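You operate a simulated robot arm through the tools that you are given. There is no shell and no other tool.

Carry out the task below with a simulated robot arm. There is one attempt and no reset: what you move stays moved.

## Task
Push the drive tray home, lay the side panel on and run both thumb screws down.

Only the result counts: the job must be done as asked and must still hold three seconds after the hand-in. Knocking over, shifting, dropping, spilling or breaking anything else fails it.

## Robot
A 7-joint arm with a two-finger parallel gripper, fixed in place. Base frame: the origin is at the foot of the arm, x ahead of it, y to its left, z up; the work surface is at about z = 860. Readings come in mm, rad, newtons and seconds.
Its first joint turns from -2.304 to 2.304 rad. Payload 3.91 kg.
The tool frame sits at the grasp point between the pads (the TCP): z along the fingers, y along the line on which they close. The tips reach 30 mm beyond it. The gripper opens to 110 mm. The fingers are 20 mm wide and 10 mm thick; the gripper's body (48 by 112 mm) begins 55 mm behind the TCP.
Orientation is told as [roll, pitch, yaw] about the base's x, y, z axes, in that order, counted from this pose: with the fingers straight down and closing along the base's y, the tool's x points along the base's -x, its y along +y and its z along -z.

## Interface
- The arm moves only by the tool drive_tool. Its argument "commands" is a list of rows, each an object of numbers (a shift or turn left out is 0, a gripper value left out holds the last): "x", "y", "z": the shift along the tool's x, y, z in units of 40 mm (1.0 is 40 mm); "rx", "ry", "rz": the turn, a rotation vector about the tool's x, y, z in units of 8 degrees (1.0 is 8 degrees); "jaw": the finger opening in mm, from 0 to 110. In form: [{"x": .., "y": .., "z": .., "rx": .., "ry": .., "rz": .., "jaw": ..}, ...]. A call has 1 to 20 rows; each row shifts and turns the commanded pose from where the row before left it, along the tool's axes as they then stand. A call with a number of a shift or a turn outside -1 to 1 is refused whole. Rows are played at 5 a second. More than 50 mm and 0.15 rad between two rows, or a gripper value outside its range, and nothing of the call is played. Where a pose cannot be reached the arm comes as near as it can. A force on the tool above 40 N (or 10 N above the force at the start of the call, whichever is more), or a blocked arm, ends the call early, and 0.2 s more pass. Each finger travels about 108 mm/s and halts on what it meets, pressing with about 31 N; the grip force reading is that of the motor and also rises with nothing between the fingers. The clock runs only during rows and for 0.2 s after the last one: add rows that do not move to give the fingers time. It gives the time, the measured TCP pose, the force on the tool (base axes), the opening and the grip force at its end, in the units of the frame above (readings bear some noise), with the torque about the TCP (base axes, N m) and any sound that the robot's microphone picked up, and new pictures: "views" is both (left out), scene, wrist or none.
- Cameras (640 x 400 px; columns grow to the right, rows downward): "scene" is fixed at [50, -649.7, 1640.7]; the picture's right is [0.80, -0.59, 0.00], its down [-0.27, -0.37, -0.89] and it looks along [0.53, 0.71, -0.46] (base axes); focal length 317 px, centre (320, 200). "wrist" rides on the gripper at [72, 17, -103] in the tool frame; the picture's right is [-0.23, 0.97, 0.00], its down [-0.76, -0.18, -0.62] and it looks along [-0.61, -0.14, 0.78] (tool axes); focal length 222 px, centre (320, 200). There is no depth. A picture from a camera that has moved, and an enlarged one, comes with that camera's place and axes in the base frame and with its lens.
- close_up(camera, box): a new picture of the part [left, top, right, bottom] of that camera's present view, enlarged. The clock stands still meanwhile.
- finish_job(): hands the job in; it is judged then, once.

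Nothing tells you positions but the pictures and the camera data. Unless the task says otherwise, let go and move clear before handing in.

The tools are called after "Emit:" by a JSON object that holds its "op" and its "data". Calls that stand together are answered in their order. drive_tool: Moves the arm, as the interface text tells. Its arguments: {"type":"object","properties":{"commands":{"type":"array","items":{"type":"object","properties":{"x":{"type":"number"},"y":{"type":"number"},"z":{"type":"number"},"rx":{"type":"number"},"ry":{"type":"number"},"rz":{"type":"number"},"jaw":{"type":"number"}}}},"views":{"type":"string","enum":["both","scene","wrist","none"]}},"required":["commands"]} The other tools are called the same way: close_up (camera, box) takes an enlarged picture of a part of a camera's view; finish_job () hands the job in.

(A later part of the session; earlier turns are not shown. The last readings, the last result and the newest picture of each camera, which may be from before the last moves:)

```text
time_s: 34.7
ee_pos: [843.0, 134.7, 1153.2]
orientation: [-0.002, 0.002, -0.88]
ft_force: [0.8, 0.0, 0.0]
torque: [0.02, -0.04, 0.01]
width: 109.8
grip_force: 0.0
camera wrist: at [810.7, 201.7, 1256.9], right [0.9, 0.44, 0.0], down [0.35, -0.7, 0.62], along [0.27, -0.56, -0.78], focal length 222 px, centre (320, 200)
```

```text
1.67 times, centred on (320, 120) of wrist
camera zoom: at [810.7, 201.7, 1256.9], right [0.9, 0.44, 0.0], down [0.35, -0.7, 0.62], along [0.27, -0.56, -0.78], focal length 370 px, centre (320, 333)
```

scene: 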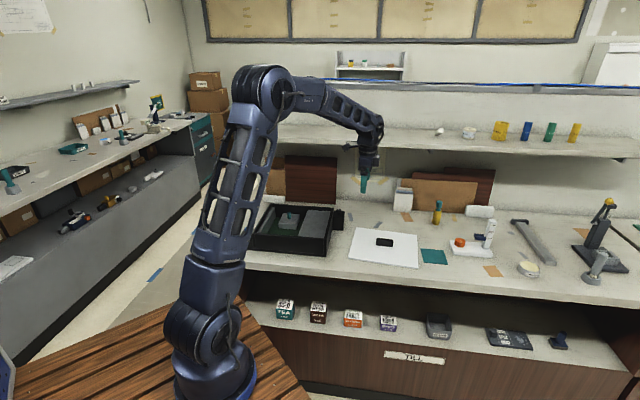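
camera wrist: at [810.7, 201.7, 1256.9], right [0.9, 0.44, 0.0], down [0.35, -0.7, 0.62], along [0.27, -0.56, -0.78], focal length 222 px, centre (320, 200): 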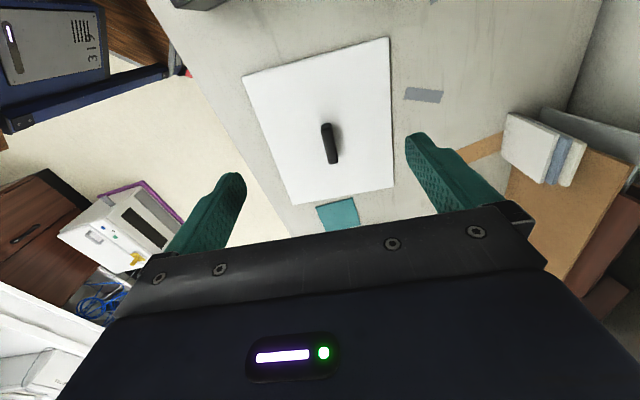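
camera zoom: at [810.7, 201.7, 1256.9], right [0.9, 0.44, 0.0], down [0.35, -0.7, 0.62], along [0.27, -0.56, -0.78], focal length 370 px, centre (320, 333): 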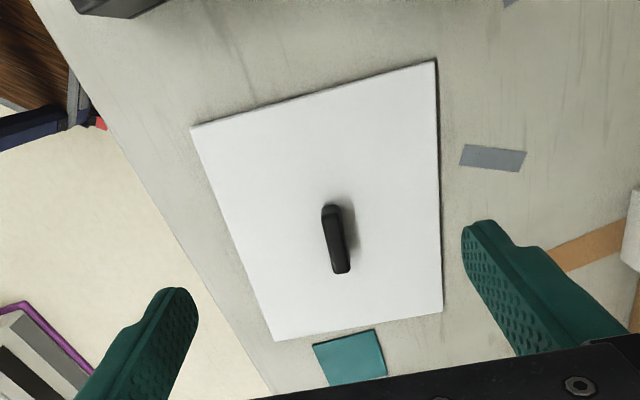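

The panel is about 268 x 222 mm, turned roughly 5.8° off the case, with its handle near x≈903, y≈61. I'll move over the handle and check alignment before gripping.

Emit:
{"op": "drive_tool", "data": {"commands": [{"x": -0.8, "rz": 0.05}, {"x": -0.8}, {"x": -0.8}, {"z": 0.9}, {"z": 0.9}, {"z": 0.9}, {"z": 0.9}, {"z": 0.9}, {}, {}]}}

Emit:
{"op": "close_up", "data": {"camera": "wrist", "box": [160, 0, 480, 240]}}

Emit:
{"op": "close_up", "data": {"camera": "scene", "box": [330, 170, 450, 270]}}

```text
time_s: 36.9
ee_pos: [901.2, 58.6, 973.1]
orientation: [-0.001, 0.002, -0.888]
ft_force: [0.0, -0.2, 0.6]
torque: [-0.03, 0.01, -0.01]
width: 110.2
grip_force: 0.1
camera wrist: at [870.5, 126.8, 1077.0], right [0.9, 0.44, 0.0], down [0.34, -0.7, 0.62], along [0.27, -0.56, -0.78], focal length 222 px, centre (320, 200)
```

scene: 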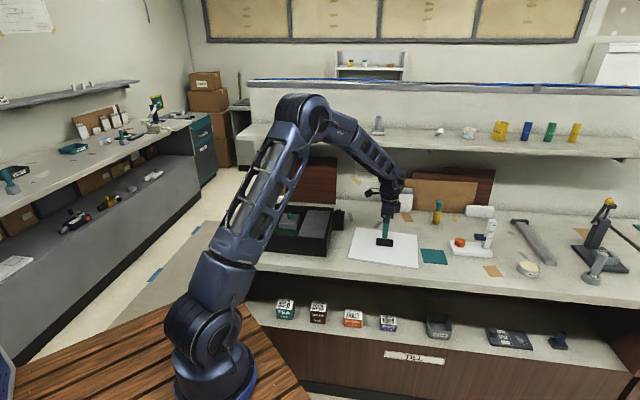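
wrist: 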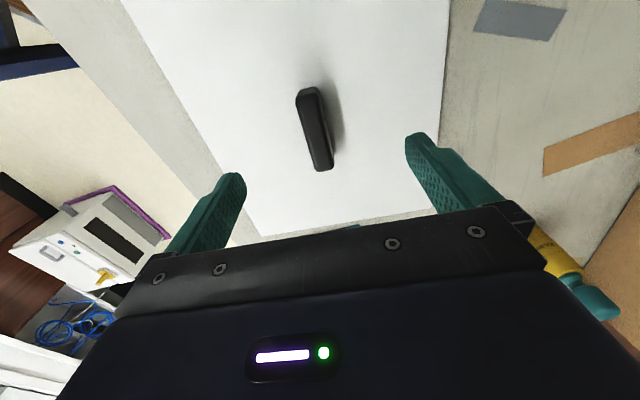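

```text
1.67 times, centred on (320, 120) of wrist
camera zoom: at [870.5, 126.8, 1077.0], right [0.9, 0.44, 0.0], down [0.34, -0.7, 0.62], along [0.27, -0.56, -0.78], focal length 370 px, centre (320, 333)
```

zoom: 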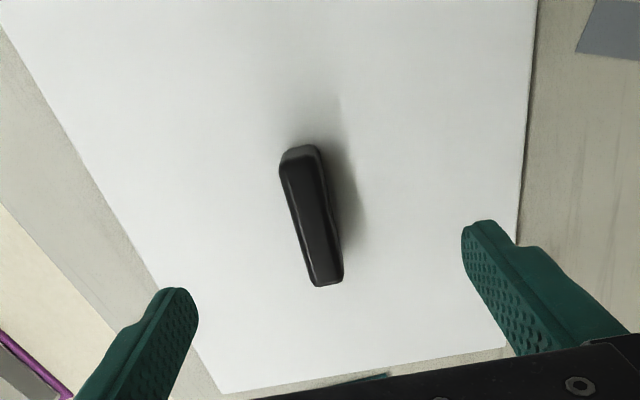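

```text
4.00 times, centred on (390, 220) of scene
camera zoom: at [50.0, -649.7, 1640.7], right [0.8, -0.59, 0.0], down [-0.27, -0.37, -0.89], along [0.53, 0.71, -0.46], focal length 1267 px, centre (40, 120)
```

zoom: 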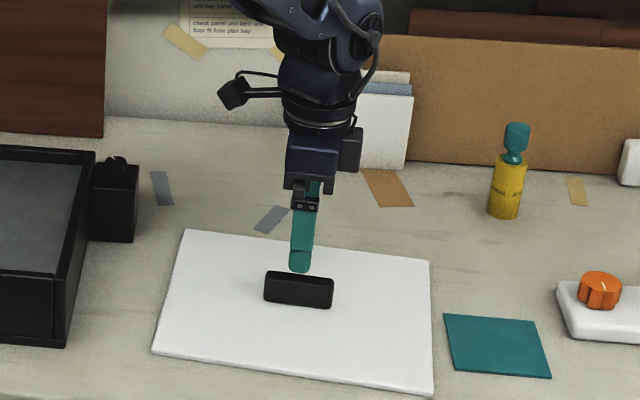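

The tool sits squarely over the handle. I'll descend so the tips end just above the panel, then grip.

Emit:
{"op": "drive_tool", "data": {"commands": [{"z": 0.5, "jaw": 60}, {"z": 0.5}, {"z": 0.5}, {"z": 0.24}, {}, {"jaw": 0}, {}, {}]}}

Emit:
{"op": "close_up", "data": {"camera": "scene", "box": [330, 170, 450, 270]}}

```text
time_s: 38.7
ee_pos: [902.4, 60.8, 903.8]
orientation: [-0.002, 0.001, -0.889]
ft_force: [0.5, -0.5, 0.5]
torque: [0.02, -0.15, 0.04]
width: 19.7
grip_force: 31.4
camera wrist: at [870.4, 127.9, 1006.6], right [0.9, 0.44, 0.0], down [0.34, -0.7, 0.62], along [0.27, -0.56, -0.78], focal length 222 px, centre (320, 200)
```

scene: 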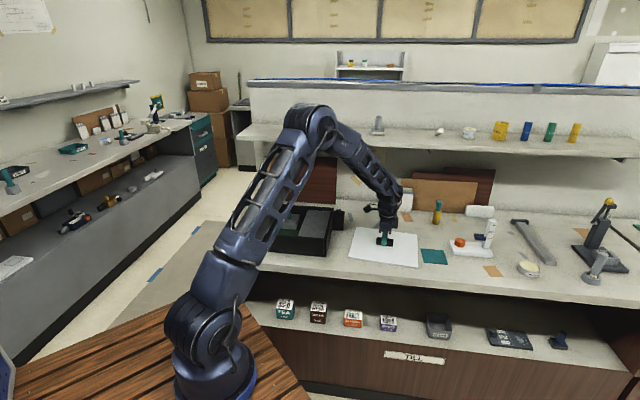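
wrist: 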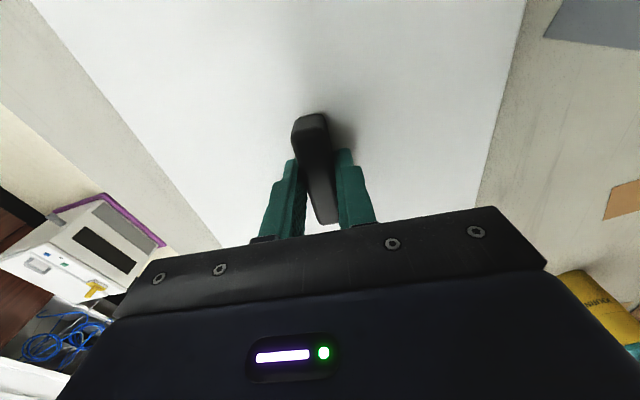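

```text
4.00 times, centred on (390, 220) of scene
camera zoom: at [50.0, -649.7, 1640.7], right [0.8, -0.59, 0.0], down [-0.27, -0.37, -0.89], along [0.53, 0.71, -0.46], focal length 1267 px, centre (40, 120)
```

zoom: 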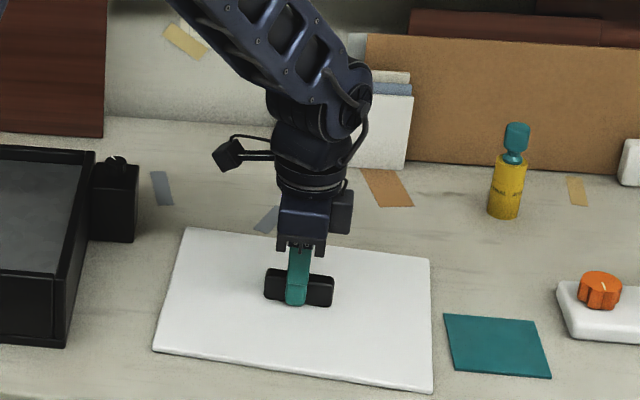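

The handle is gripped at about 20 mm. I'll lift slowly and check the weight and that the panel hangs level.

Emit:
{"op": "drive_tool", "data": {"commands": [{"z": -0.2}, {"z": -0.3}, {"z": -0.5}, {"z": -0.8}, {"z": -0.8}, {"z": -0.8}, {"z": -0.6}, {}, {}]}}

Emit:
{"op": "close_up", "data": {"camera": "scene", "box": [320, 130, 470, 250]}}

Emit:
{"op": "close_up", "data": {"camera": "wrist", "box": [0, 0, 640, 260]}}

```text
time_s: 40.7
ee_pos: [902.5, 61.2, 1064.2]
orientation: [-0.003, 0.002, -0.887]
ft_force: [-0.1, 0.0, -3.3]
torque: [0.03, 0.01, 0.01]
width: 19.6
grip_force: 31.1
camera wrist: at [870.0, 128.6, 1168.1], right [0.9, 0.44, 0.0], down [0.34, -0.7, 0.62], along [0.27, -0.56, -0.78], focal length 222 px, centre (320, 200)
```

scene: 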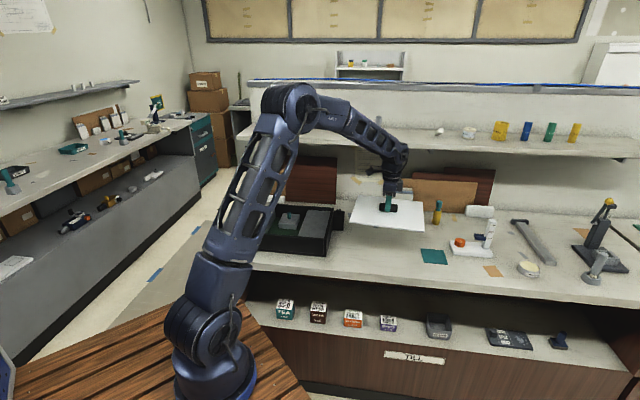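
wrist: 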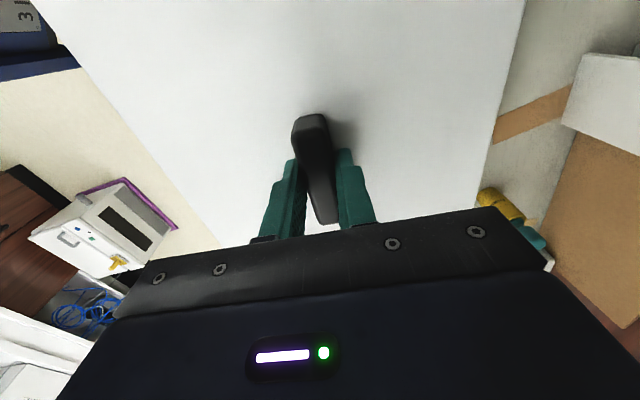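

```text
3.33 times, centred on (395, 190) of scene
camera zoom: at [50.0, -649.7, 1640.7], right [0.8, -0.59, 0.0], down [-0.27, -0.37, -0.89], along [0.53, 0.71, -0.46], focal length 1056 px, centre (70, 233)
```

zoom: 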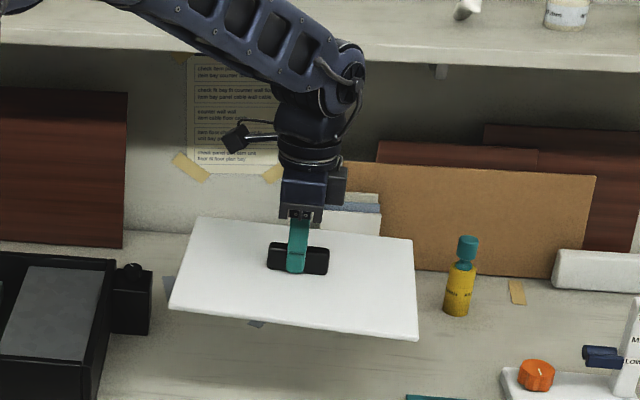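

```text
1.00 times, centred on (320, 130) of wrist (not enlarged: the box is as wide or as high as the picture)
camera zoom: at [870.0, 128.6, 1168.1], right [0.9, 0.44, 0.0], down [0.34, -0.7, 0.62], along [0.27, -0.56, -0.78], focal length 222 px, centre (320, 270)
```

zoom: 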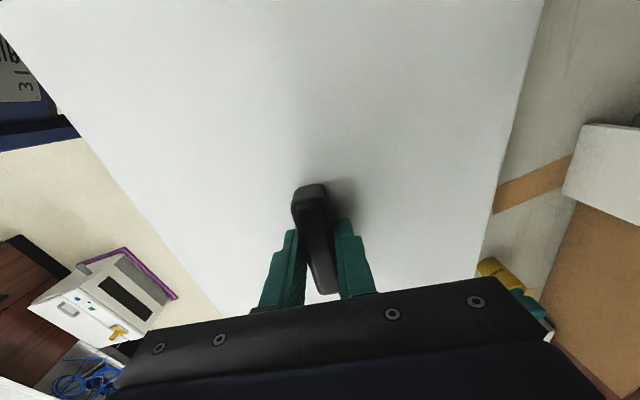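

The panel is light and hangs level. I'll square it to the case (rotate ~5.8°) and carry it over the case centre, taken as u≈220, v≈704 (x≈651, y≈345 for the tool).

Emit:
{"op": "drive_tool", "data": {"commands": [{"rz": -0.37}, {"rz": -0.36}, {"x": 0.4}, {"x": 0.7, "y": 0.05}, {"x": 0.8, "y": 0.05}, {"x": 0.8, "y": 0.05}, {"x": 0.8, "y": 0.05}, {"x": 0.8, "y": 0.05}, {"x": 0.8, "y": 0.05}, {"x": 0.8, "y": 0.05}, {"x": 0.8, "y": 0.05}, {"x": 0.8, "y": 0.05}, {"x": 0.8, "y": 0.05}, {"x": 0.6, "y": 0.05}, {"x": 0.38, "y": 0.02}, {}, {}]}}

Emit:
{"op": "close_up", "data": {"camera": "scene", "box": [230, 165, 360, 265]}}

```text
time_s: 44.3
ee_pos: [654.9, 340.4, 1063.6]
orientation: [-0.002, 0.003, -0.787]
ft_force: [-0.1, 0.3, -2.6]
torque: [0.02, 0.05, 0.02]
width: 19.6
grip_force: 30.7
camera wrist: at [616.5, 404.4, 1167.4], right [0.85, 0.53, 0.0], down [0.41, -0.66, 0.62], along [0.33, -0.53, -0.78], focal length 222 px, centre (320, 200)
```

scene: 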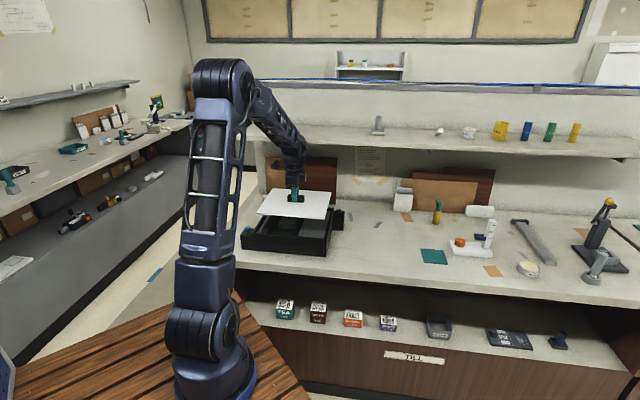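
wrist: 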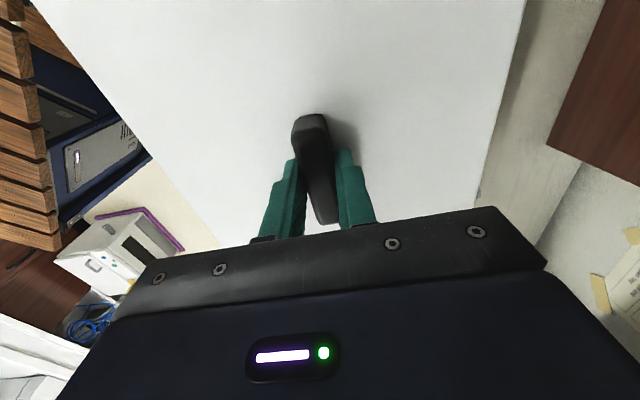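

```text
4.00 times, centred on (295, 215) of scene
camera zoom: at [50.0, -649.7, 1640.7], right [0.8, -0.59, 0.0], down [-0.27, -0.37, -0.89], along [0.53, 0.71, -0.46], focal length 1267 px, centre (420, 140)
```

zoom: 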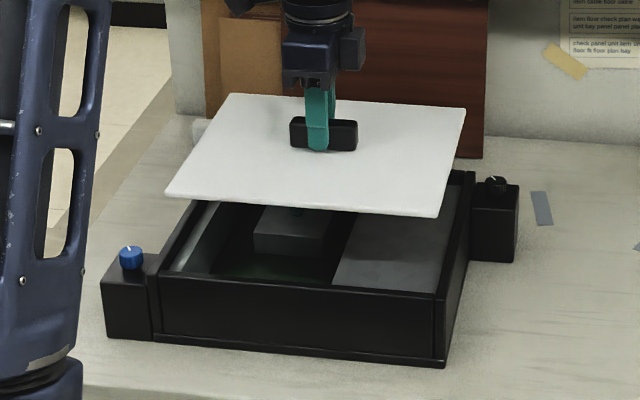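

The panel is above the case. I'll shift slightly and lower it to just above the rim, then compare its edges against the rim.

Emit:
{"op": "drive_tool", "data": {"commands": [{"x": 0.14}, {"z": 0.5}, {"z": 0.5}, {"z": 0.4}, {}, {}]}}

Emit:
{"op": "close_up", "data": {"camera": "scene", "box": [230, 180, 360, 265]}}

Emit:
{"op": "close_up", "data": {"camera": "wrist", "box": [0, 0, 320, 200]}}

Emit:
{"op": "close_up", "data": {"camera": "wrist", "box": [320, 0, 640, 200]}}

```text
time_s: 45.7
ee_pos: [652.3, 342.4, 1007.7]
orientation: [-0.001, 0.002, -0.786]
ft_force: [0.2, -0.6, -3.6]
torque: [0.02, 0.02, -0.04]
width: 19.8
grip_force: 30.8
camera wrist: at [613.9, 407.8, 1111.4], right [0.85, 0.53, 0.0], down [0.41, -0.66, 0.62], along [0.33, -0.53, -0.78], focal length 222 px, centre (320, 200)
```

scene: 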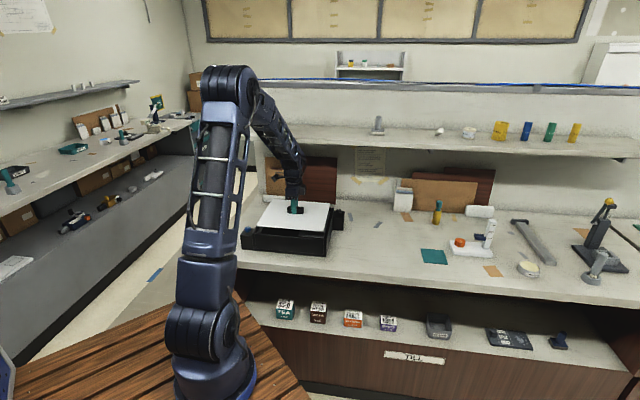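
wrist: 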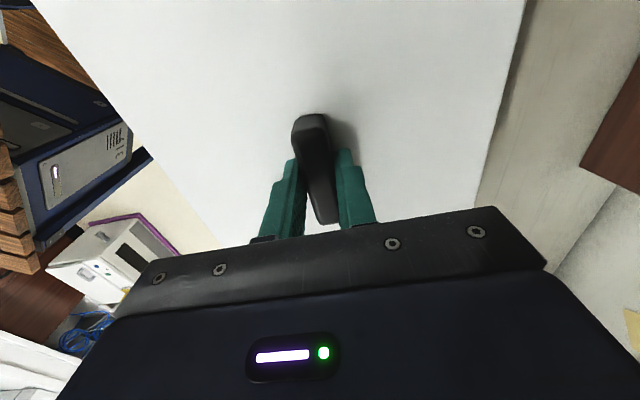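

```text
4.71 times, centred on (295, 222) of scene
camera zoom: at [50.0, -649.7, 1640.7], right [0.8, -0.59, 0.0], down [-0.27, -0.37, -0.89], along [0.53, 0.71, -0.46], focal length 1491 px, centre (438, 94)
```

zoom: 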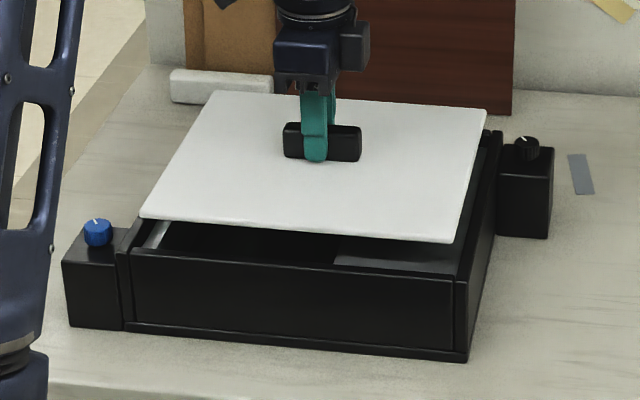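

```text
2.00 times, centred on (160, 100) of wrist
camera zoom: at [613.9, 407.8, 1111.4], right [0.85, 0.53, 0.0], down [0.41, -0.66, 0.62], along [0.33, -0.53, -0.78], focal length 444 px, centre (640, 400)
```

zoom: 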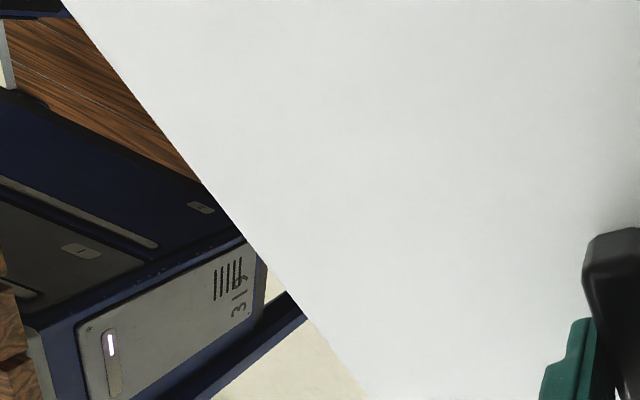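

```text
2.00 times, centred on (480, 100) of wrist
camera zoom: at [613.9, 407.8, 1111.4], right [0.85, 0.53, 0.0], down [0.41, -0.66, 0.62], along [0.33, -0.53, -0.78], focal length 444 px, centre (0, 400)
```

zoom: 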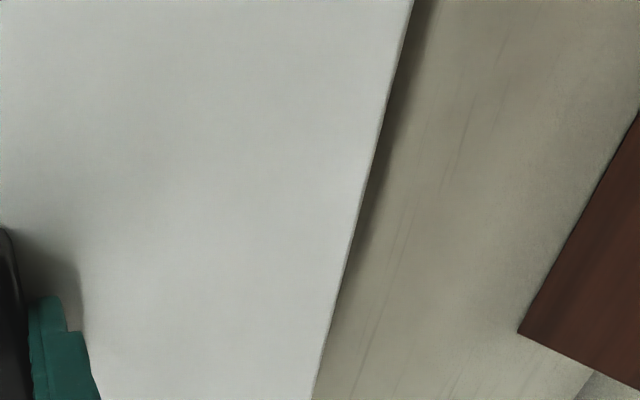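

Both cameras say the panel is about 2 mm too far back relative to the case. I'll correct that and lower in small steps, watching for contact.

Emit:
{"op": "drive_tool", "data": {"commands": [{"x": 0.012, "y": -0.055}, {"z": 0.15}, {"z": 0.15}, {"z": 0.1}, {"z": 0.1}, {}, {}]}}

Emit:
{"op": "close_up", "data": {"camera": "scene", "box": [230, 180, 360, 265]}}

```text
time_s: 47.3
ee_pos: [650.0, 342.0, 987.9]
orientation: [-0.004, 0.0, -0.788]
ft_force: [0.3, 0.1, -4.0]
torque: [0.03, -0.01, 0.03]
width: 19.9
grip_force: 31.3
camera wrist: at [611.2, 406.0, 1092.1], right [0.85, 0.53, 0.0], down [0.41, -0.66, 0.62], along [0.33, -0.53, -0.78], focal length 222 px, centre (320, 200)
```

scene: 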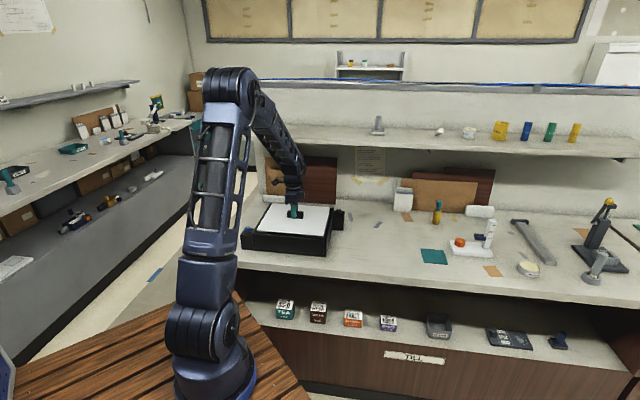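
wrist: 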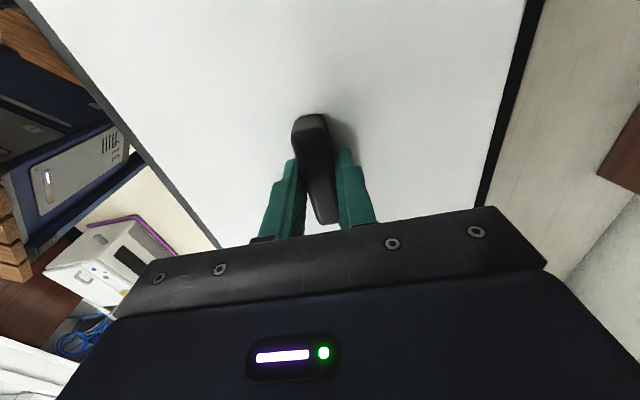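

```text
4.71 times, centred on (295, 222) of scene
camera zoom: at [50.0, -649.7, 1640.7], right [0.8, -0.59, 0.0], down [-0.27, -0.37, -0.89], along [0.53, 0.71, -0.46], focal length 1491 px, centre (438, 94)
```

zoom: 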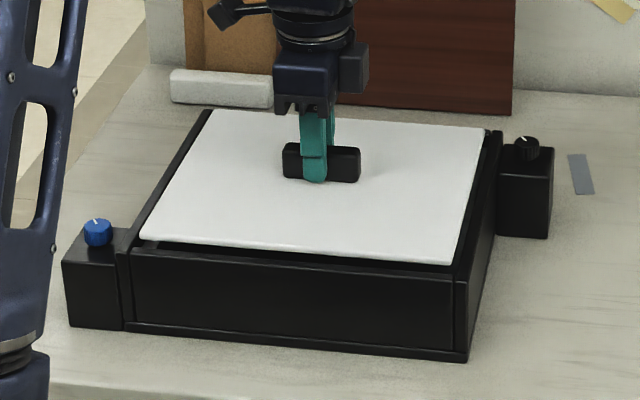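

The panel is just at rim height with no contact yet. I'll check the margins on both sides.

Emit:
{"op": "close_up", "data": {"camera": "wrist", "box": [0, 0, 240, 240]}}

Emit:
{"op": "close_up", "data": {"camera": "wrist", "box": [440, 0, 600, 200]}}

Emit:
{"op": "close_up", "data": {"camera": "scene", "box": [250, 195, 335, 240]}}

```text
1.67 times, centred on (120, 120) of wrist
camera zoom: at [611.2, 406.0, 1092.1], right [0.85, 0.53, 0.0], down [0.41, -0.66, 0.62], along [0.33, -0.53, -0.78], focal length 370 px, centre (653, 333)
```

zoom: 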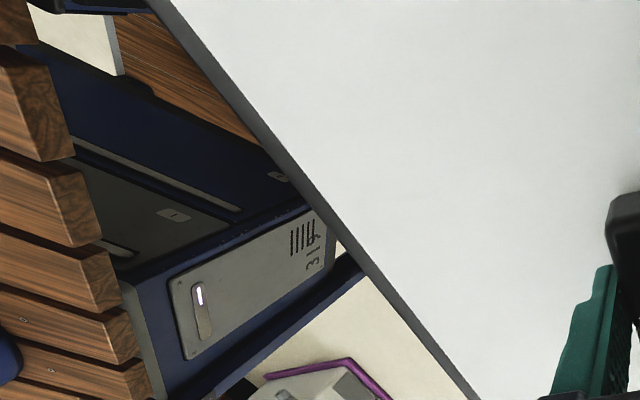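

```text
2.00 times, centred on (520, 100) of wrist
camera zoom: at [611.2, 406.0, 1092.1], right [0.85, 0.53, 0.0], down [0.41, -0.66, 0.62], along [0.33, -0.53, -0.78], focal length 444 px, centre (-80, 400)
```

zoom: 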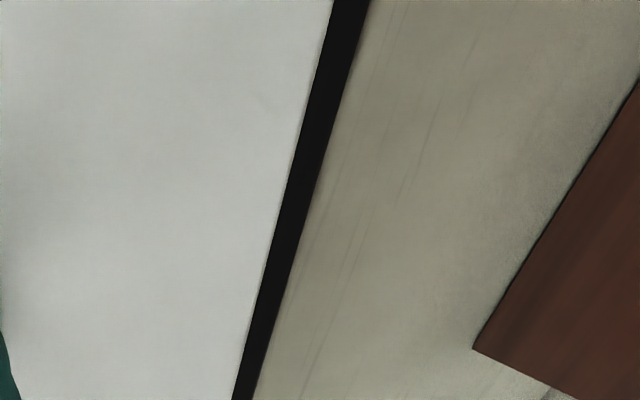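

```text
7.53 times, centred on (292, 218) of scene
camera zoom: at [50.0, -649.7, 1640.7], right [0.8, -0.59, 0.0], down [-0.27, -0.37, -0.89], along [0.53, 0.71, -0.46], focal length 2385 px, centre (527, 68)
```

zoom: 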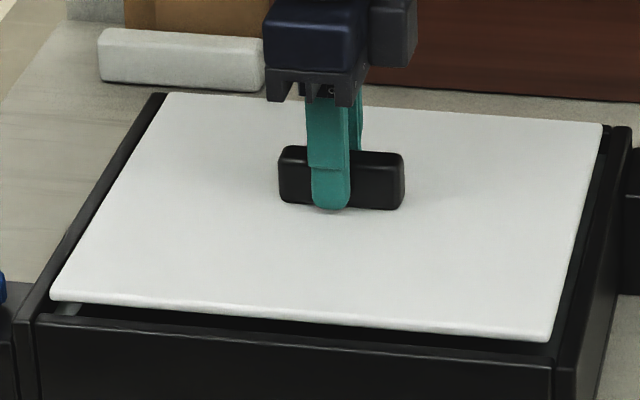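

The panel is centred: about 13 mm margin on every side. I'll lower it into the rim in fine steps.

Emit:
{"op": "drive_tool", "data": {"commands": [{"z": 0.05}, {"z": 0.05}, {"z": 0.05}, {"z": 0.05}, {"z": 0.05}, {}, {}]}}

Emit:
{"op": "close_up", "data": {"camera": "scene", "box": [250, 195, 335, 240]}}

```text
time_s: 48.9
ee_pos: [650.9, 342.7, 977.6]
orientation: [-0.002, 0.002, -0.787]
ft_force: [0.1, 0.6, -3.7]
torque: [-0.03, 0.01, 0.05]
width: 19.7
grip_force: 31.2
camera wrist: at [611.8, 406.5, 1081.1], right [0.85, 0.53, 0.0], down [0.41, -0.66, 0.62], along [0.33, -0.53, -0.78], focal length 222 px, centre (320, 200)
```

scene: 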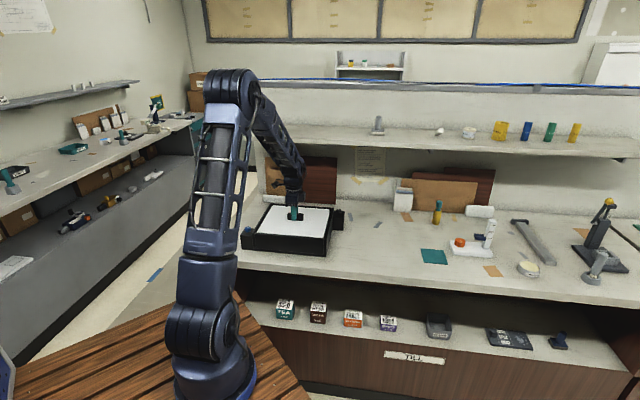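
wrist: 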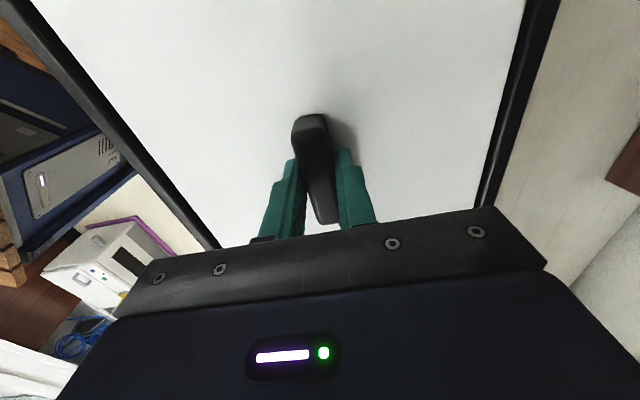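

```text
7.53 times, centred on (292, 218) of scene
camera zoom: at [50.0, -649.7, 1640.7], right [0.8, -0.59, 0.0], down [-0.27, -0.37, -0.89], along [0.53, 0.71, -0.46], focal length 2385 px, centre (527, 68)
```

zoom: 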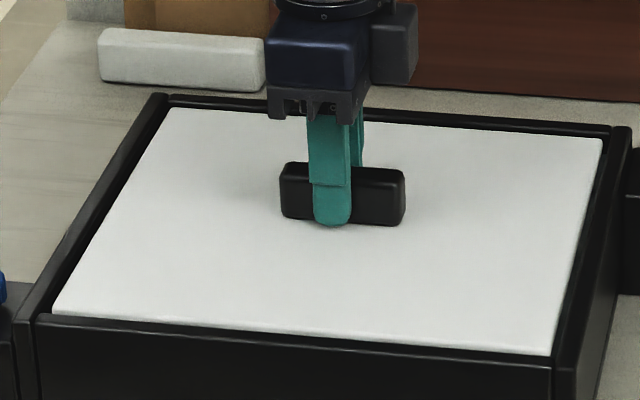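

It's entering the recess freely. I'll continue down to contact.

Emit:
{"op": "drive_tool", "data": {"commands": [{"z": 0.05}, {"z": 0.05}, {}, {}], "views": "none"}}

Emit:
{"op": "drive_tool", "data": {"commands": [{"z": 0.04}, {"z": 0.04}, {}], "views": "scene"}}

```text
time_s: 49.9
ee_pos: [650.4, 343.3, 972.9]
orientation: [-0.003, 0.002, -0.788]
ft_force: [0.3, 0.2, -2.6]
torque: [0.03, 0.0, 0.04]
width: 19.8
grip_force: 31.2
```

```text
time_s: 50.7
ee_pos: [650.9, 342.2, 972.5]
orientation: [0.001, 0.0, -0.786]
ft_force: [-2.5, -5.6, 38.7]
torque: [-0.23, 0.26, -0.02]
width: 19.7
grip_force: 31.0
```

scene: 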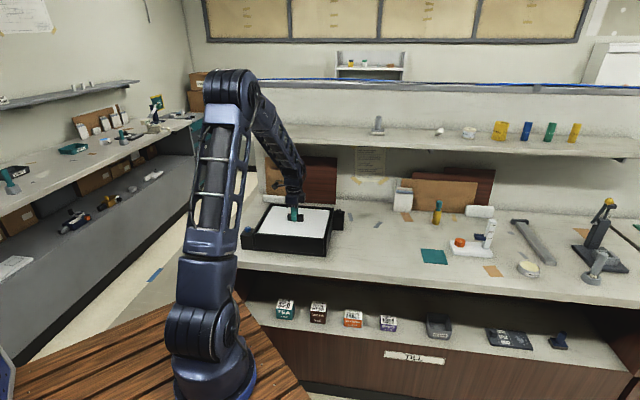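

The panel has seated (38 N upward at tool z≈972). I'll relieve the pressure, open the fingers and lift off.

Emit:
{"op": "drive_tool", "data": {"commands": [{"z": -0.07}, {"jaw": 40}, {}, {"z": -0.5}, {"z": -0.9}, {"z": -0.9}, {"z": -0.9}, {"z": -0.5, "jaw": 110}, {}]}}

Emit:
{"op": "close_up", "data": {"camera": "scene", "box": [235, 195, 355, 260]}}

Emit:
{"op": "close_up", "data": {"camera": "wrist", "box": [160, 0, 480, 240]}}

```text
time_s: 52.7
ee_pos: [650.3, 342.8, 1122.0]
orientation: [-0.003, 0.003, -0.786]
ft_force: [1.0, 0.6, 0.2]
torque: [-0.01, 0.0, 0.01]
width: 109.8
grip_force: 0.1
camera wrist: at [612.3, 405.6, 1225.7], right [0.85, 0.53, 0.0], down [0.41, -0.66, 0.62], along [0.33, -0.53, -0.78], focal length 222 px, centre (320, 200)
```

scene: 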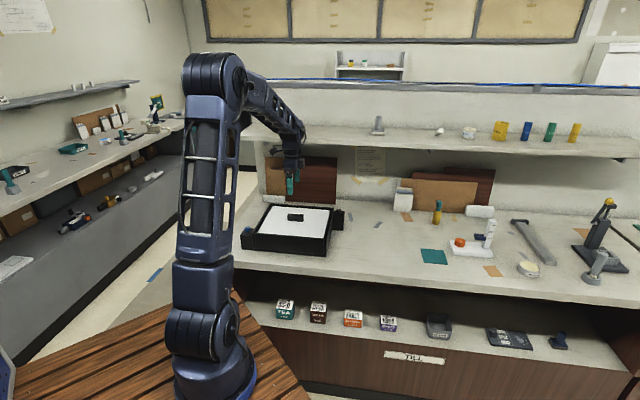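
wrist: 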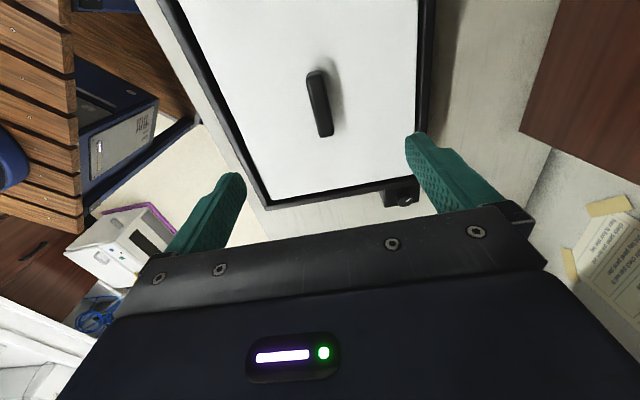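

```text
5.33 times, centred on (295, 228) of scene
camera zoom: at [50.0, -649.7, 1640.7], right [0.8, -0.59, 0.0], down [-0.27, -0.37, -0.89], along [0.53, 0.71, -0.46], focal length 1690 px, centre (453, 53)
```

zoom: 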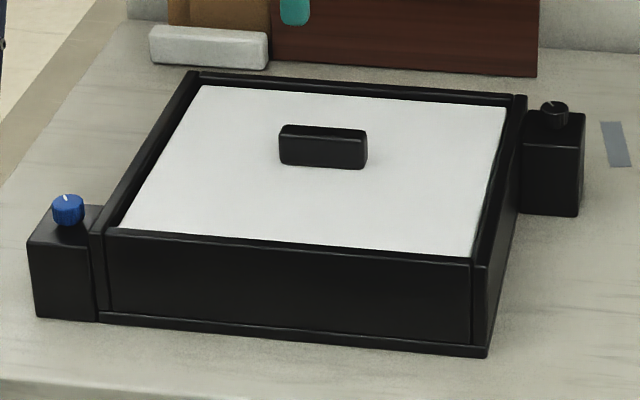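

```text
1.67 times, centred on (320, 120) of wrist
camera zoom: at [612.3, 405.6, 1225.7], right [0.85, 0.53, 0.0], down [0.41, -0.66, 0.62], along [0.33, -0.53, -0.78], focal length 370 px, centre (320, 333)
```

zoom: 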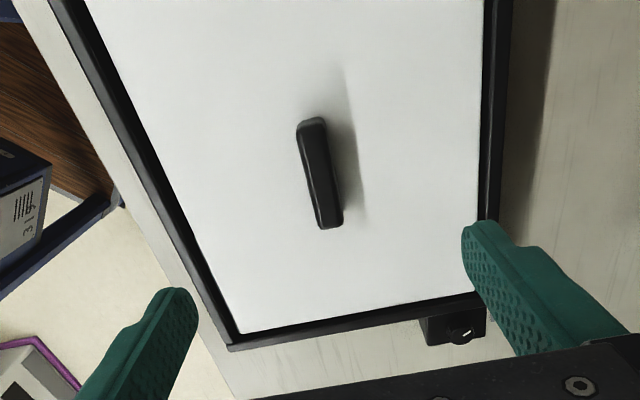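

The panel lies flat in its recess. Now the screws: the black one appears at x≈847, y≈286, so I'll move closer to examine it.

Emit:
{"op": "drive_tool", "data": {"commands": [{"x": -0.9, "y": 0.8}, {"x": -0.9, "y": 0.8}, {"x": -0.9, "y": 0.8}, {"z": 0.8}, {"z": 0.75}, {}, {}], "views": "wrist"}}

Emit:
{"op": "close_up", "data": {"camera": "wrist", "box": [240, 30, 400, 150]}}

Emit:
{"op": "close_up", "data": {"camera": "scene", "box": [315, 195, 365, 240]}}

```text
time_s: 54.3
ee_pos: [795.6, 335.5, 1058.8]
orientation: [-0.003, 0.003, -0.787]
ft_force: [0.4, 0.2, 0.1]
torque: [0.03, 0.0, 0.0]
width: 110.3
grip_force: 0.1
camera wrist: at [756.7, 399.0, 1162.6], right [0.85, 0.53, 0.0], down [0.41, -0.66, 0.62], along [0.33, -0.53, -0.78], focal length 222 px, centre (320, 200)
```

wrist: 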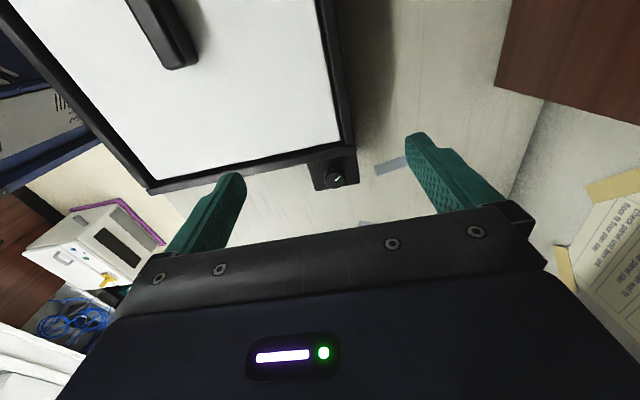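

```text
3.33 times, centred on (320, 90) of wrist
camera zoom: at [756.7, 399.0, 1162.6], right [0.85, 0.53, 0.0], down [0.41, -0.66, 0.62], along [0.33, -0.53, -0.78], focal length 740 px, centre (320, 567)
```

zoom: 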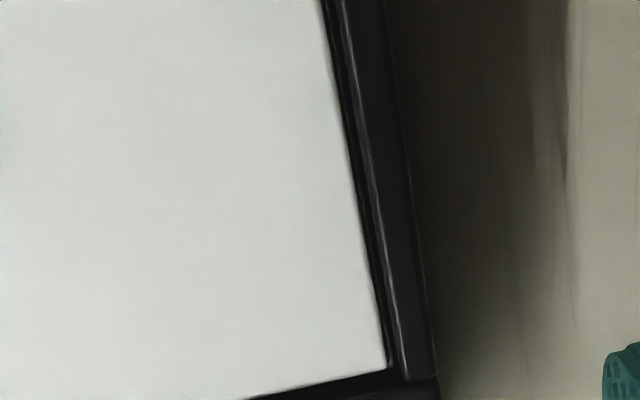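

```text
8.89 times, centred on (340, 218) of scene
camera zoom: at [50.0, -649.7, 1640.7], right [0.8, -0.59, 0.0], down [-0.27, -0.37, -0.89], along [0.53, 0.71, -0.46], focal length 2816 px, centre (142, 44)
```

zoom: 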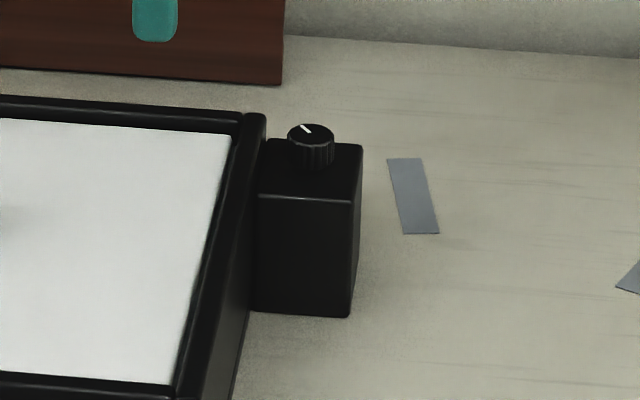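

I'll zoom straight at the black knob.

Emit:
{"op": "close_up", "data": {"camera": "wrist", "box": [290, 140, 380, 200]}}

Emit:
{"op": "close_up", "data": {"camera": "scene", "box": [240, 220, 264, 236]}}

Emit:
{"op": "close_up", "data": {"camera": "scene", "box": [328, 204, 352, 220]}}

```text
6.67 times, centred on (335, 170) of wrist
camera zoom: at [756.7, 399.0, 1162.6], right [0.85, 0.53, 0.0], down [0.41, -0.66, 0.62], along [0.33, -0.53, -0.78], focal length 1481 px, centre (220, 400)
```

zoom: 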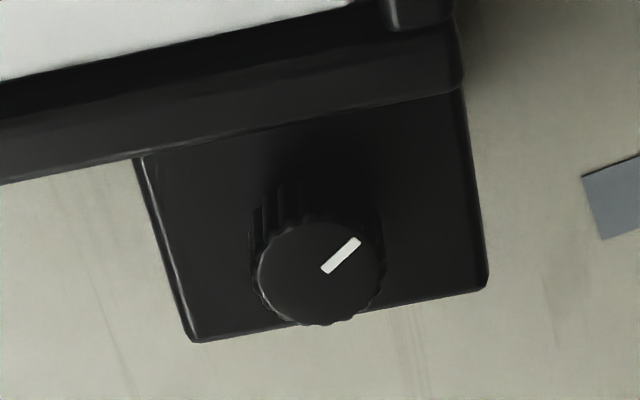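

```text
16.00 times, centred on (252, 228) of scene
camera zoom: at [50.0, -649.7, 1640.7], right [0.8, -0.59, 0.0], down [-0.27, -0.37, -0.89], along [0.53, 0.71, -0.46], focal length 5068 px, centre (1408, -248)
```

zoom: 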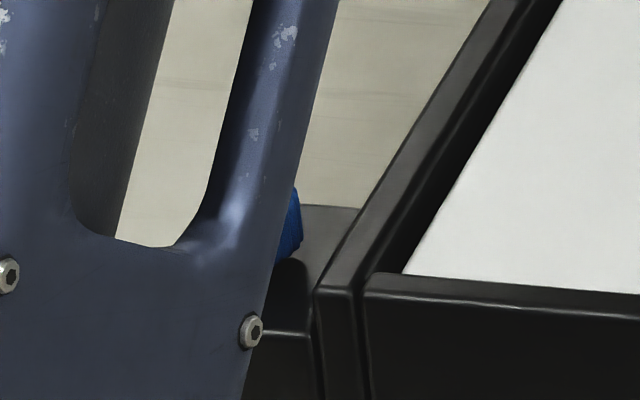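

```text
16.00 times, centred on (340, 212) of scene
camera zoom: at [50.0, -649.7, 1640.7], right [0.8, -0.59, 0.0], down [-0.27, -0.37, -0.89], along [0.53, 0.71, -0.46], focal length 5068 px, centre (0, 8)
```

zoom: 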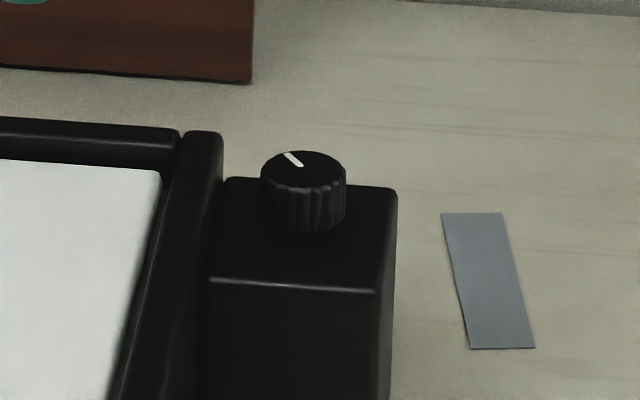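

The black knob is about 22 mm wide with its top near z≈952, centred near x≈847, y≈288. I'll come down over it with the fingers moderately open.

Emit:
{"op": "drive_tool", "data": {"commands": [{"x": -0.9, "y": 0.06, "jaw": 50}, {"x": -0.855}, {"z": 0.6}, {"z": 0.6}, {"z": 0.3}, {}, {}], "views": "wrist"}}

Emit:
{"op": "close_up", "data": {"camera": "wrist", "box": [240, 60, 400, 220]}}

Emit:
{"op": "close_up", "data": {"camera": "scene", "box": [310, 185, 370, 230]}}

```text
time_s: 55.9
ee_pos: [845.2, 285.3, 999.9]
orientation: [0.001, 0.002, -0.786]
ft_force: [0.1, -1.2, -0.3]
torque: [0.03, 0.01, -0.03]
width: 50.2
grip_force: 0.0
camera wrist: at [807.1, 350.0, 1103.1], right [0.85, 0.53, 0.0], down [0.41, -0.66, 0.62], along [0.33, -0.53, -0.78], focal length 222 px, centre (320, 200)
```

wrist: 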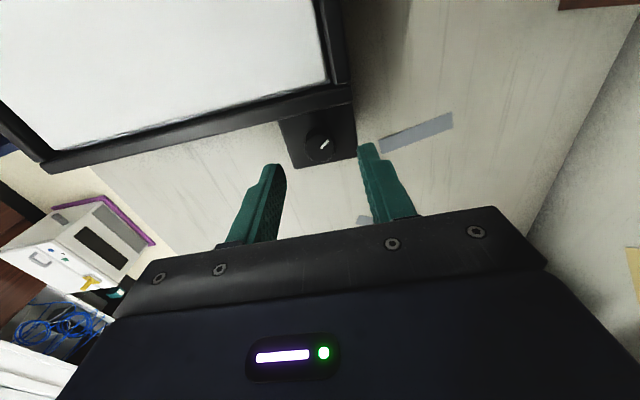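

```text
2.50 times, centred on (320, 140) of wrist
camera zoom: at [807.1, 350.0, 1103.1], right [0.85, 0.53, 0.0], down [0.41, -0.66, 0.62], along [0.33, -0.53, -0.78], focal length 555 px, centre (320, 350)
```

zoom: 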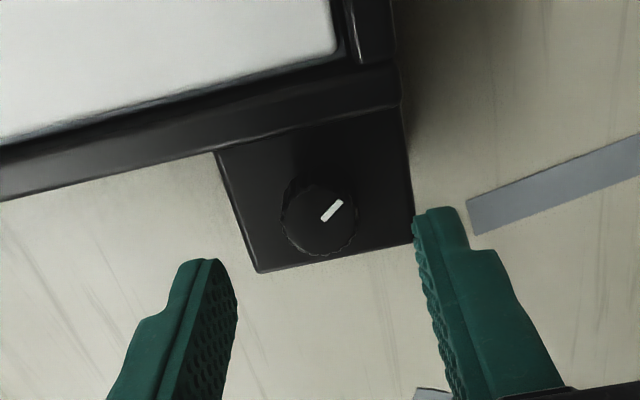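

```text
8.89 times, centred on (340, 208) of scene
camera zoom: at [50.0, -649.7, 1640.7], right [0.8, -0.59, 0.0], down [-0.27, -0.37, -0.89], along [0.53, 0.71, -0.46], focal length 2816 px, centre (142, 133)
```

zoom: 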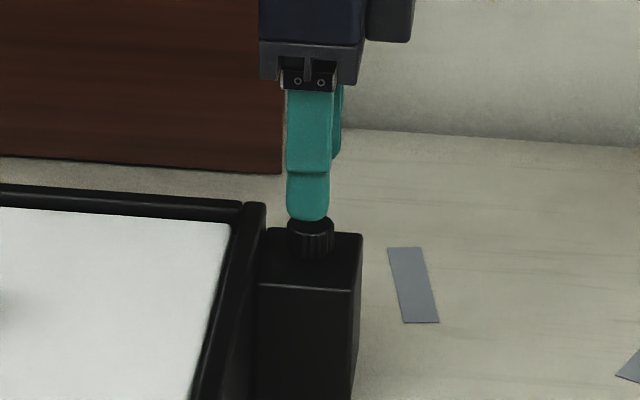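

The tool is nearly centred on the black knob. I'll adjust by 3 mm, lower and grip it.

Emit:
{"op": "drive_tool", "data": {"commands": [{"x": 0.03, "y": 0.06, "z": 0.3}, {"z": 0.3}, {"z": 0.1}, {}, {"jaw": 0}, {}, {}], "views": "wrist"}}

Emit:
{"op": "close_up", "data": {"camera": "wrist", "box": [240, 60, 400, 220]}}

Emit:
{"op": "close_up", "data": {"camera": "scene", "box": [310, 185, 370, 230]}}

```text
time_s: 57.5
ee_pos: [844.1, 286.5, 970.4]
orientation: [-0.003, 0.002, -0.787]
ft_force: [-20.8, -17.3, 1.0]
torque: [-0.36, 0.52, -0.05]
width: 23.6
grip_force: 44.5
camera wrist: at [806.6, 351.0, 1074.1], right [0.85, 0.53, 0.0], down [0.41, -0.66, 0.62], along [0.33, -0.53, -0.78], focal length 222 px, centre (320, 200)
```

wrist: 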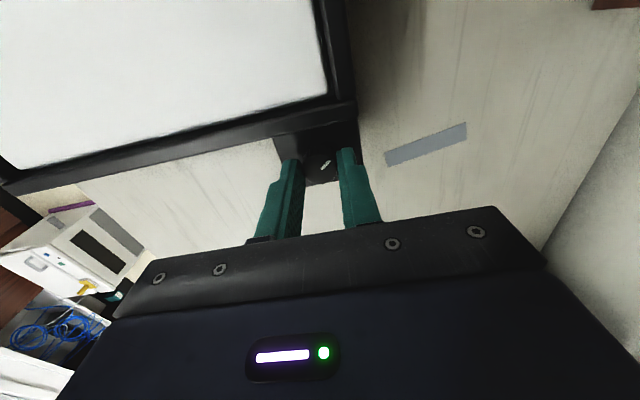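

```text
2.50 times, centred on (320, 140) of wrist
camera zoom: at [806.6, 351.0, 1074.1], right [0.85, 0.53, 0.0], down [0.41, -0.66, 0.62], along [0.33, -0.53, -0.78], focal length 555 px, centre (320, 350)
```

zoom: 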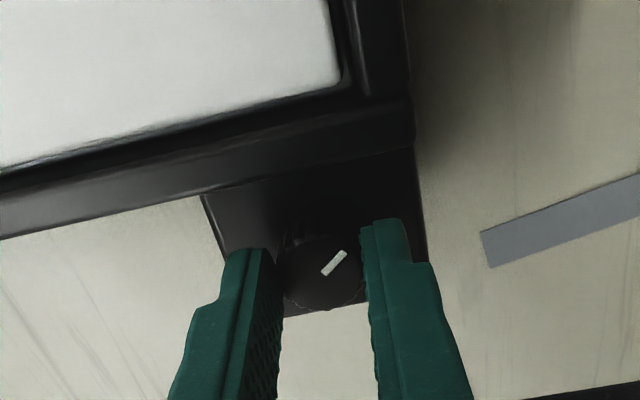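

```text
8.89 times, centred on (340, 208) of scene
camera zoom: at [50.0, -649.7, 1640.7], right [0.8, -0.59, 0.0], down [-0.27, -0.37, -0.89], along [0.53, 0.71, -0.46], focal length 2816 px, centre (142, 133)
```

zoom: 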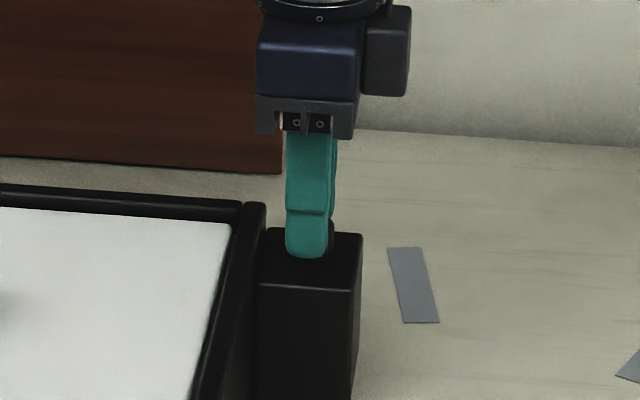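

I have the knob (23.6 mm) but the arm is pulled sideways about 2.5 mm. I'll relieve that, then turn clockwise seen from above and watch the response.

Emit:
{"op": "drive_tool", "data": {"commands": [{"y": -0.065}, {}, {}], "views": "none"}}

Emit:
{"op": "drive_tool", "data": {"commands": [{"rz": 0.7}, {"rz": 0.7}, {"rz": 0.7}, {"rz": 0.7}, {"rz": 0.7}, {"rz": 0.7}, {}], "views": "wrist"}}

Emit:
{"op": "close_up", "data": {"camera": "wrist", "box": [240, 60, 400, 220]}}

```text
time_s: 58.3
ee_pos: [844.6, 286.3, 970.5]
orientation: [-0.001, -0.001, -0.787]
ft_force: [15.4, 7.0, -10.4]
torque: [-0.09, -0.73, 0.0]
width: 23.1
grip_force: 45.2
```

```text
time_s: 59.9
ee_pos: [845.5, 287.7, 972.0]
orientation: [-0.003, 0.001, -1.374]
ft_force: [13.3, 14.1, -13.9]
torque: [0.68, -0.51, -0.03]
width: 23.4
grip_force: 44.7
camera wrist: at [848.3, 362.0, 1074.2], right [1.0, -0.03, 0.0], down [-0.02, -0.78, 0.62], along [-0.02, -0.62, -0.78], focal length 222 px, centre (320, 200)
```

wrist: 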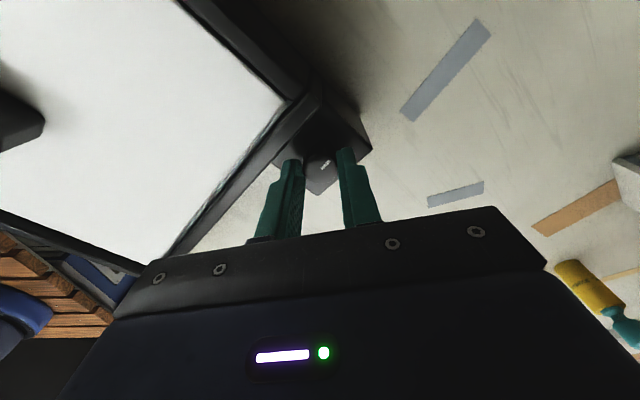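

```text
2.50 times, centred on (320, 140) of wrist
camera zoom: at [848.3, 362.0, 1074.2], right [1.0, -0.03, 0.0], down [-0.02, -0.78, 0.62], along [-0.02, -0.62, -0.78], focal length 555 px, centre (320, 350)
```

zoom: 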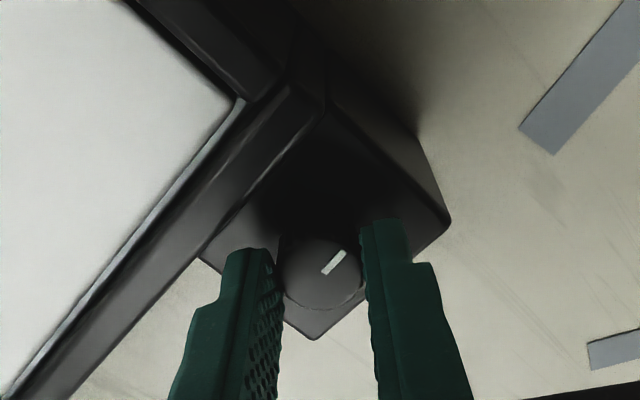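

The knob turns with the gripper freely. I'll keep turning in the same direction and watch the vertical force and height.

Emit:
{"op": "drive_tool", "data": {"commands": [{"rz": 0.8}, {"rz": 0.8}, {"rz": 0.8}, {"rz": 0.8}, {"rz": 0.8}, {"rz": 0.8}, {"rz": 0.8}, {"rz": 0.8}, {}], "views": "wrist"}}

Emit:
{"op": "close_up", "data": {"camera": "wrist", "box": [240, 60, 400, 220]}}

```text
time_s: 61.9
ee_pos: [843.7, 285.2, 971.5]
orientation: [-0.003, -0.003, -2.269]
ft_force: [8.7, 9.2, 0.1]
torque: [-0.38, 0.28, -0.01]
width: 23.0
grip_force: 44.7
camera wrist: at [904.9, 331.3, 1074.0], right [0.6, -0.8, 0.0], down [-0.62, -0.47, 0.63], along [-0.5, -0.38, -0.78], focal length 222 px, centre (320, 200)
```

wrist: 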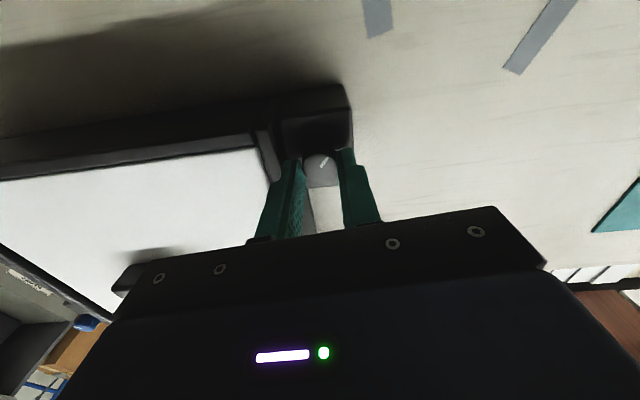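

```text
2.50 times, centred on (320, 140) of wrist
camera zoom: at [904.9, 331.3, 1074.0], right [0.6, -0.8, 0.0], down [-0.62, -0.47, 0.63], along [-0.5, -0.38, -0.78], focal length 555 px, centre (320, 350)
```

zoom: 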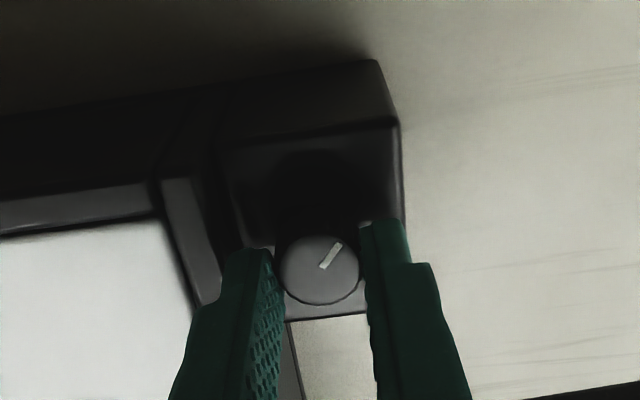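

Still free. I'll keep turning toward the wrist's limit.

Emit:
{"op": "drive_tool", "data": {"commands": [{"rz": 0.8}, {"rz": 0.8}, {"rz": 0.8}, {"rz": 0.8}, {"rz": 0.8}, {"rz": 0.8}, {"rz": 0.8}, {"rz": 0.8}, {}], "views": "wrist"}}

Emit:
{"op": "close_up", "data": {"camera": "scene", "box": [310, 185, 370, 230]}}

```text
time_s: 63.9
ee_pos: [842.6, 286.6, 971.4]
orientation: [0.001, -0.003, 3.123]
ft_force: [-2.2, 11.2, 2.8]
torque: [0.48, -0.25, -0.02]
width: 23.3
grip_force: 44.8
camera wrist: at [917.2, 268.8, 1074.5], right [-0.25, -0.97, 0.0], down [-0.76, 0.19, 0.63], along [-0.61, 0.15, -0.78], focal length 222 px, centre (320, 200)
```

wrist: 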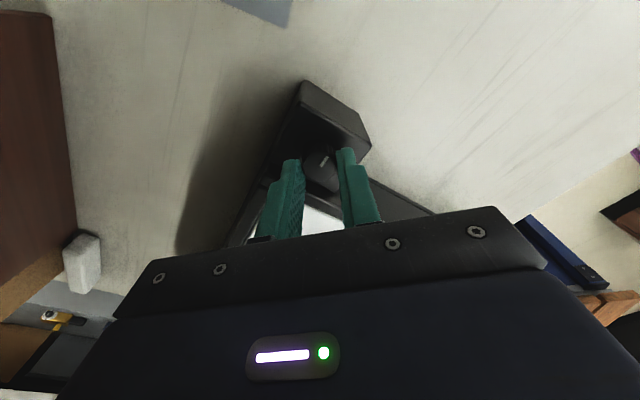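

```text
8.89 times, centred on (340, 208) of scene
camera zoom: at [50.0, -649.7, 1640.7], right [0.8, -0.59, 0.0], down [-0.27, -0.37, -0.89], along [0.53, 0.71, -0.46], focal length 2816 px, centre (142, 133)
```

zoom: 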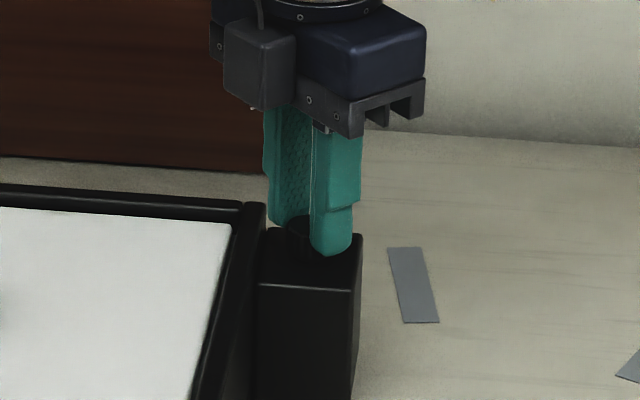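

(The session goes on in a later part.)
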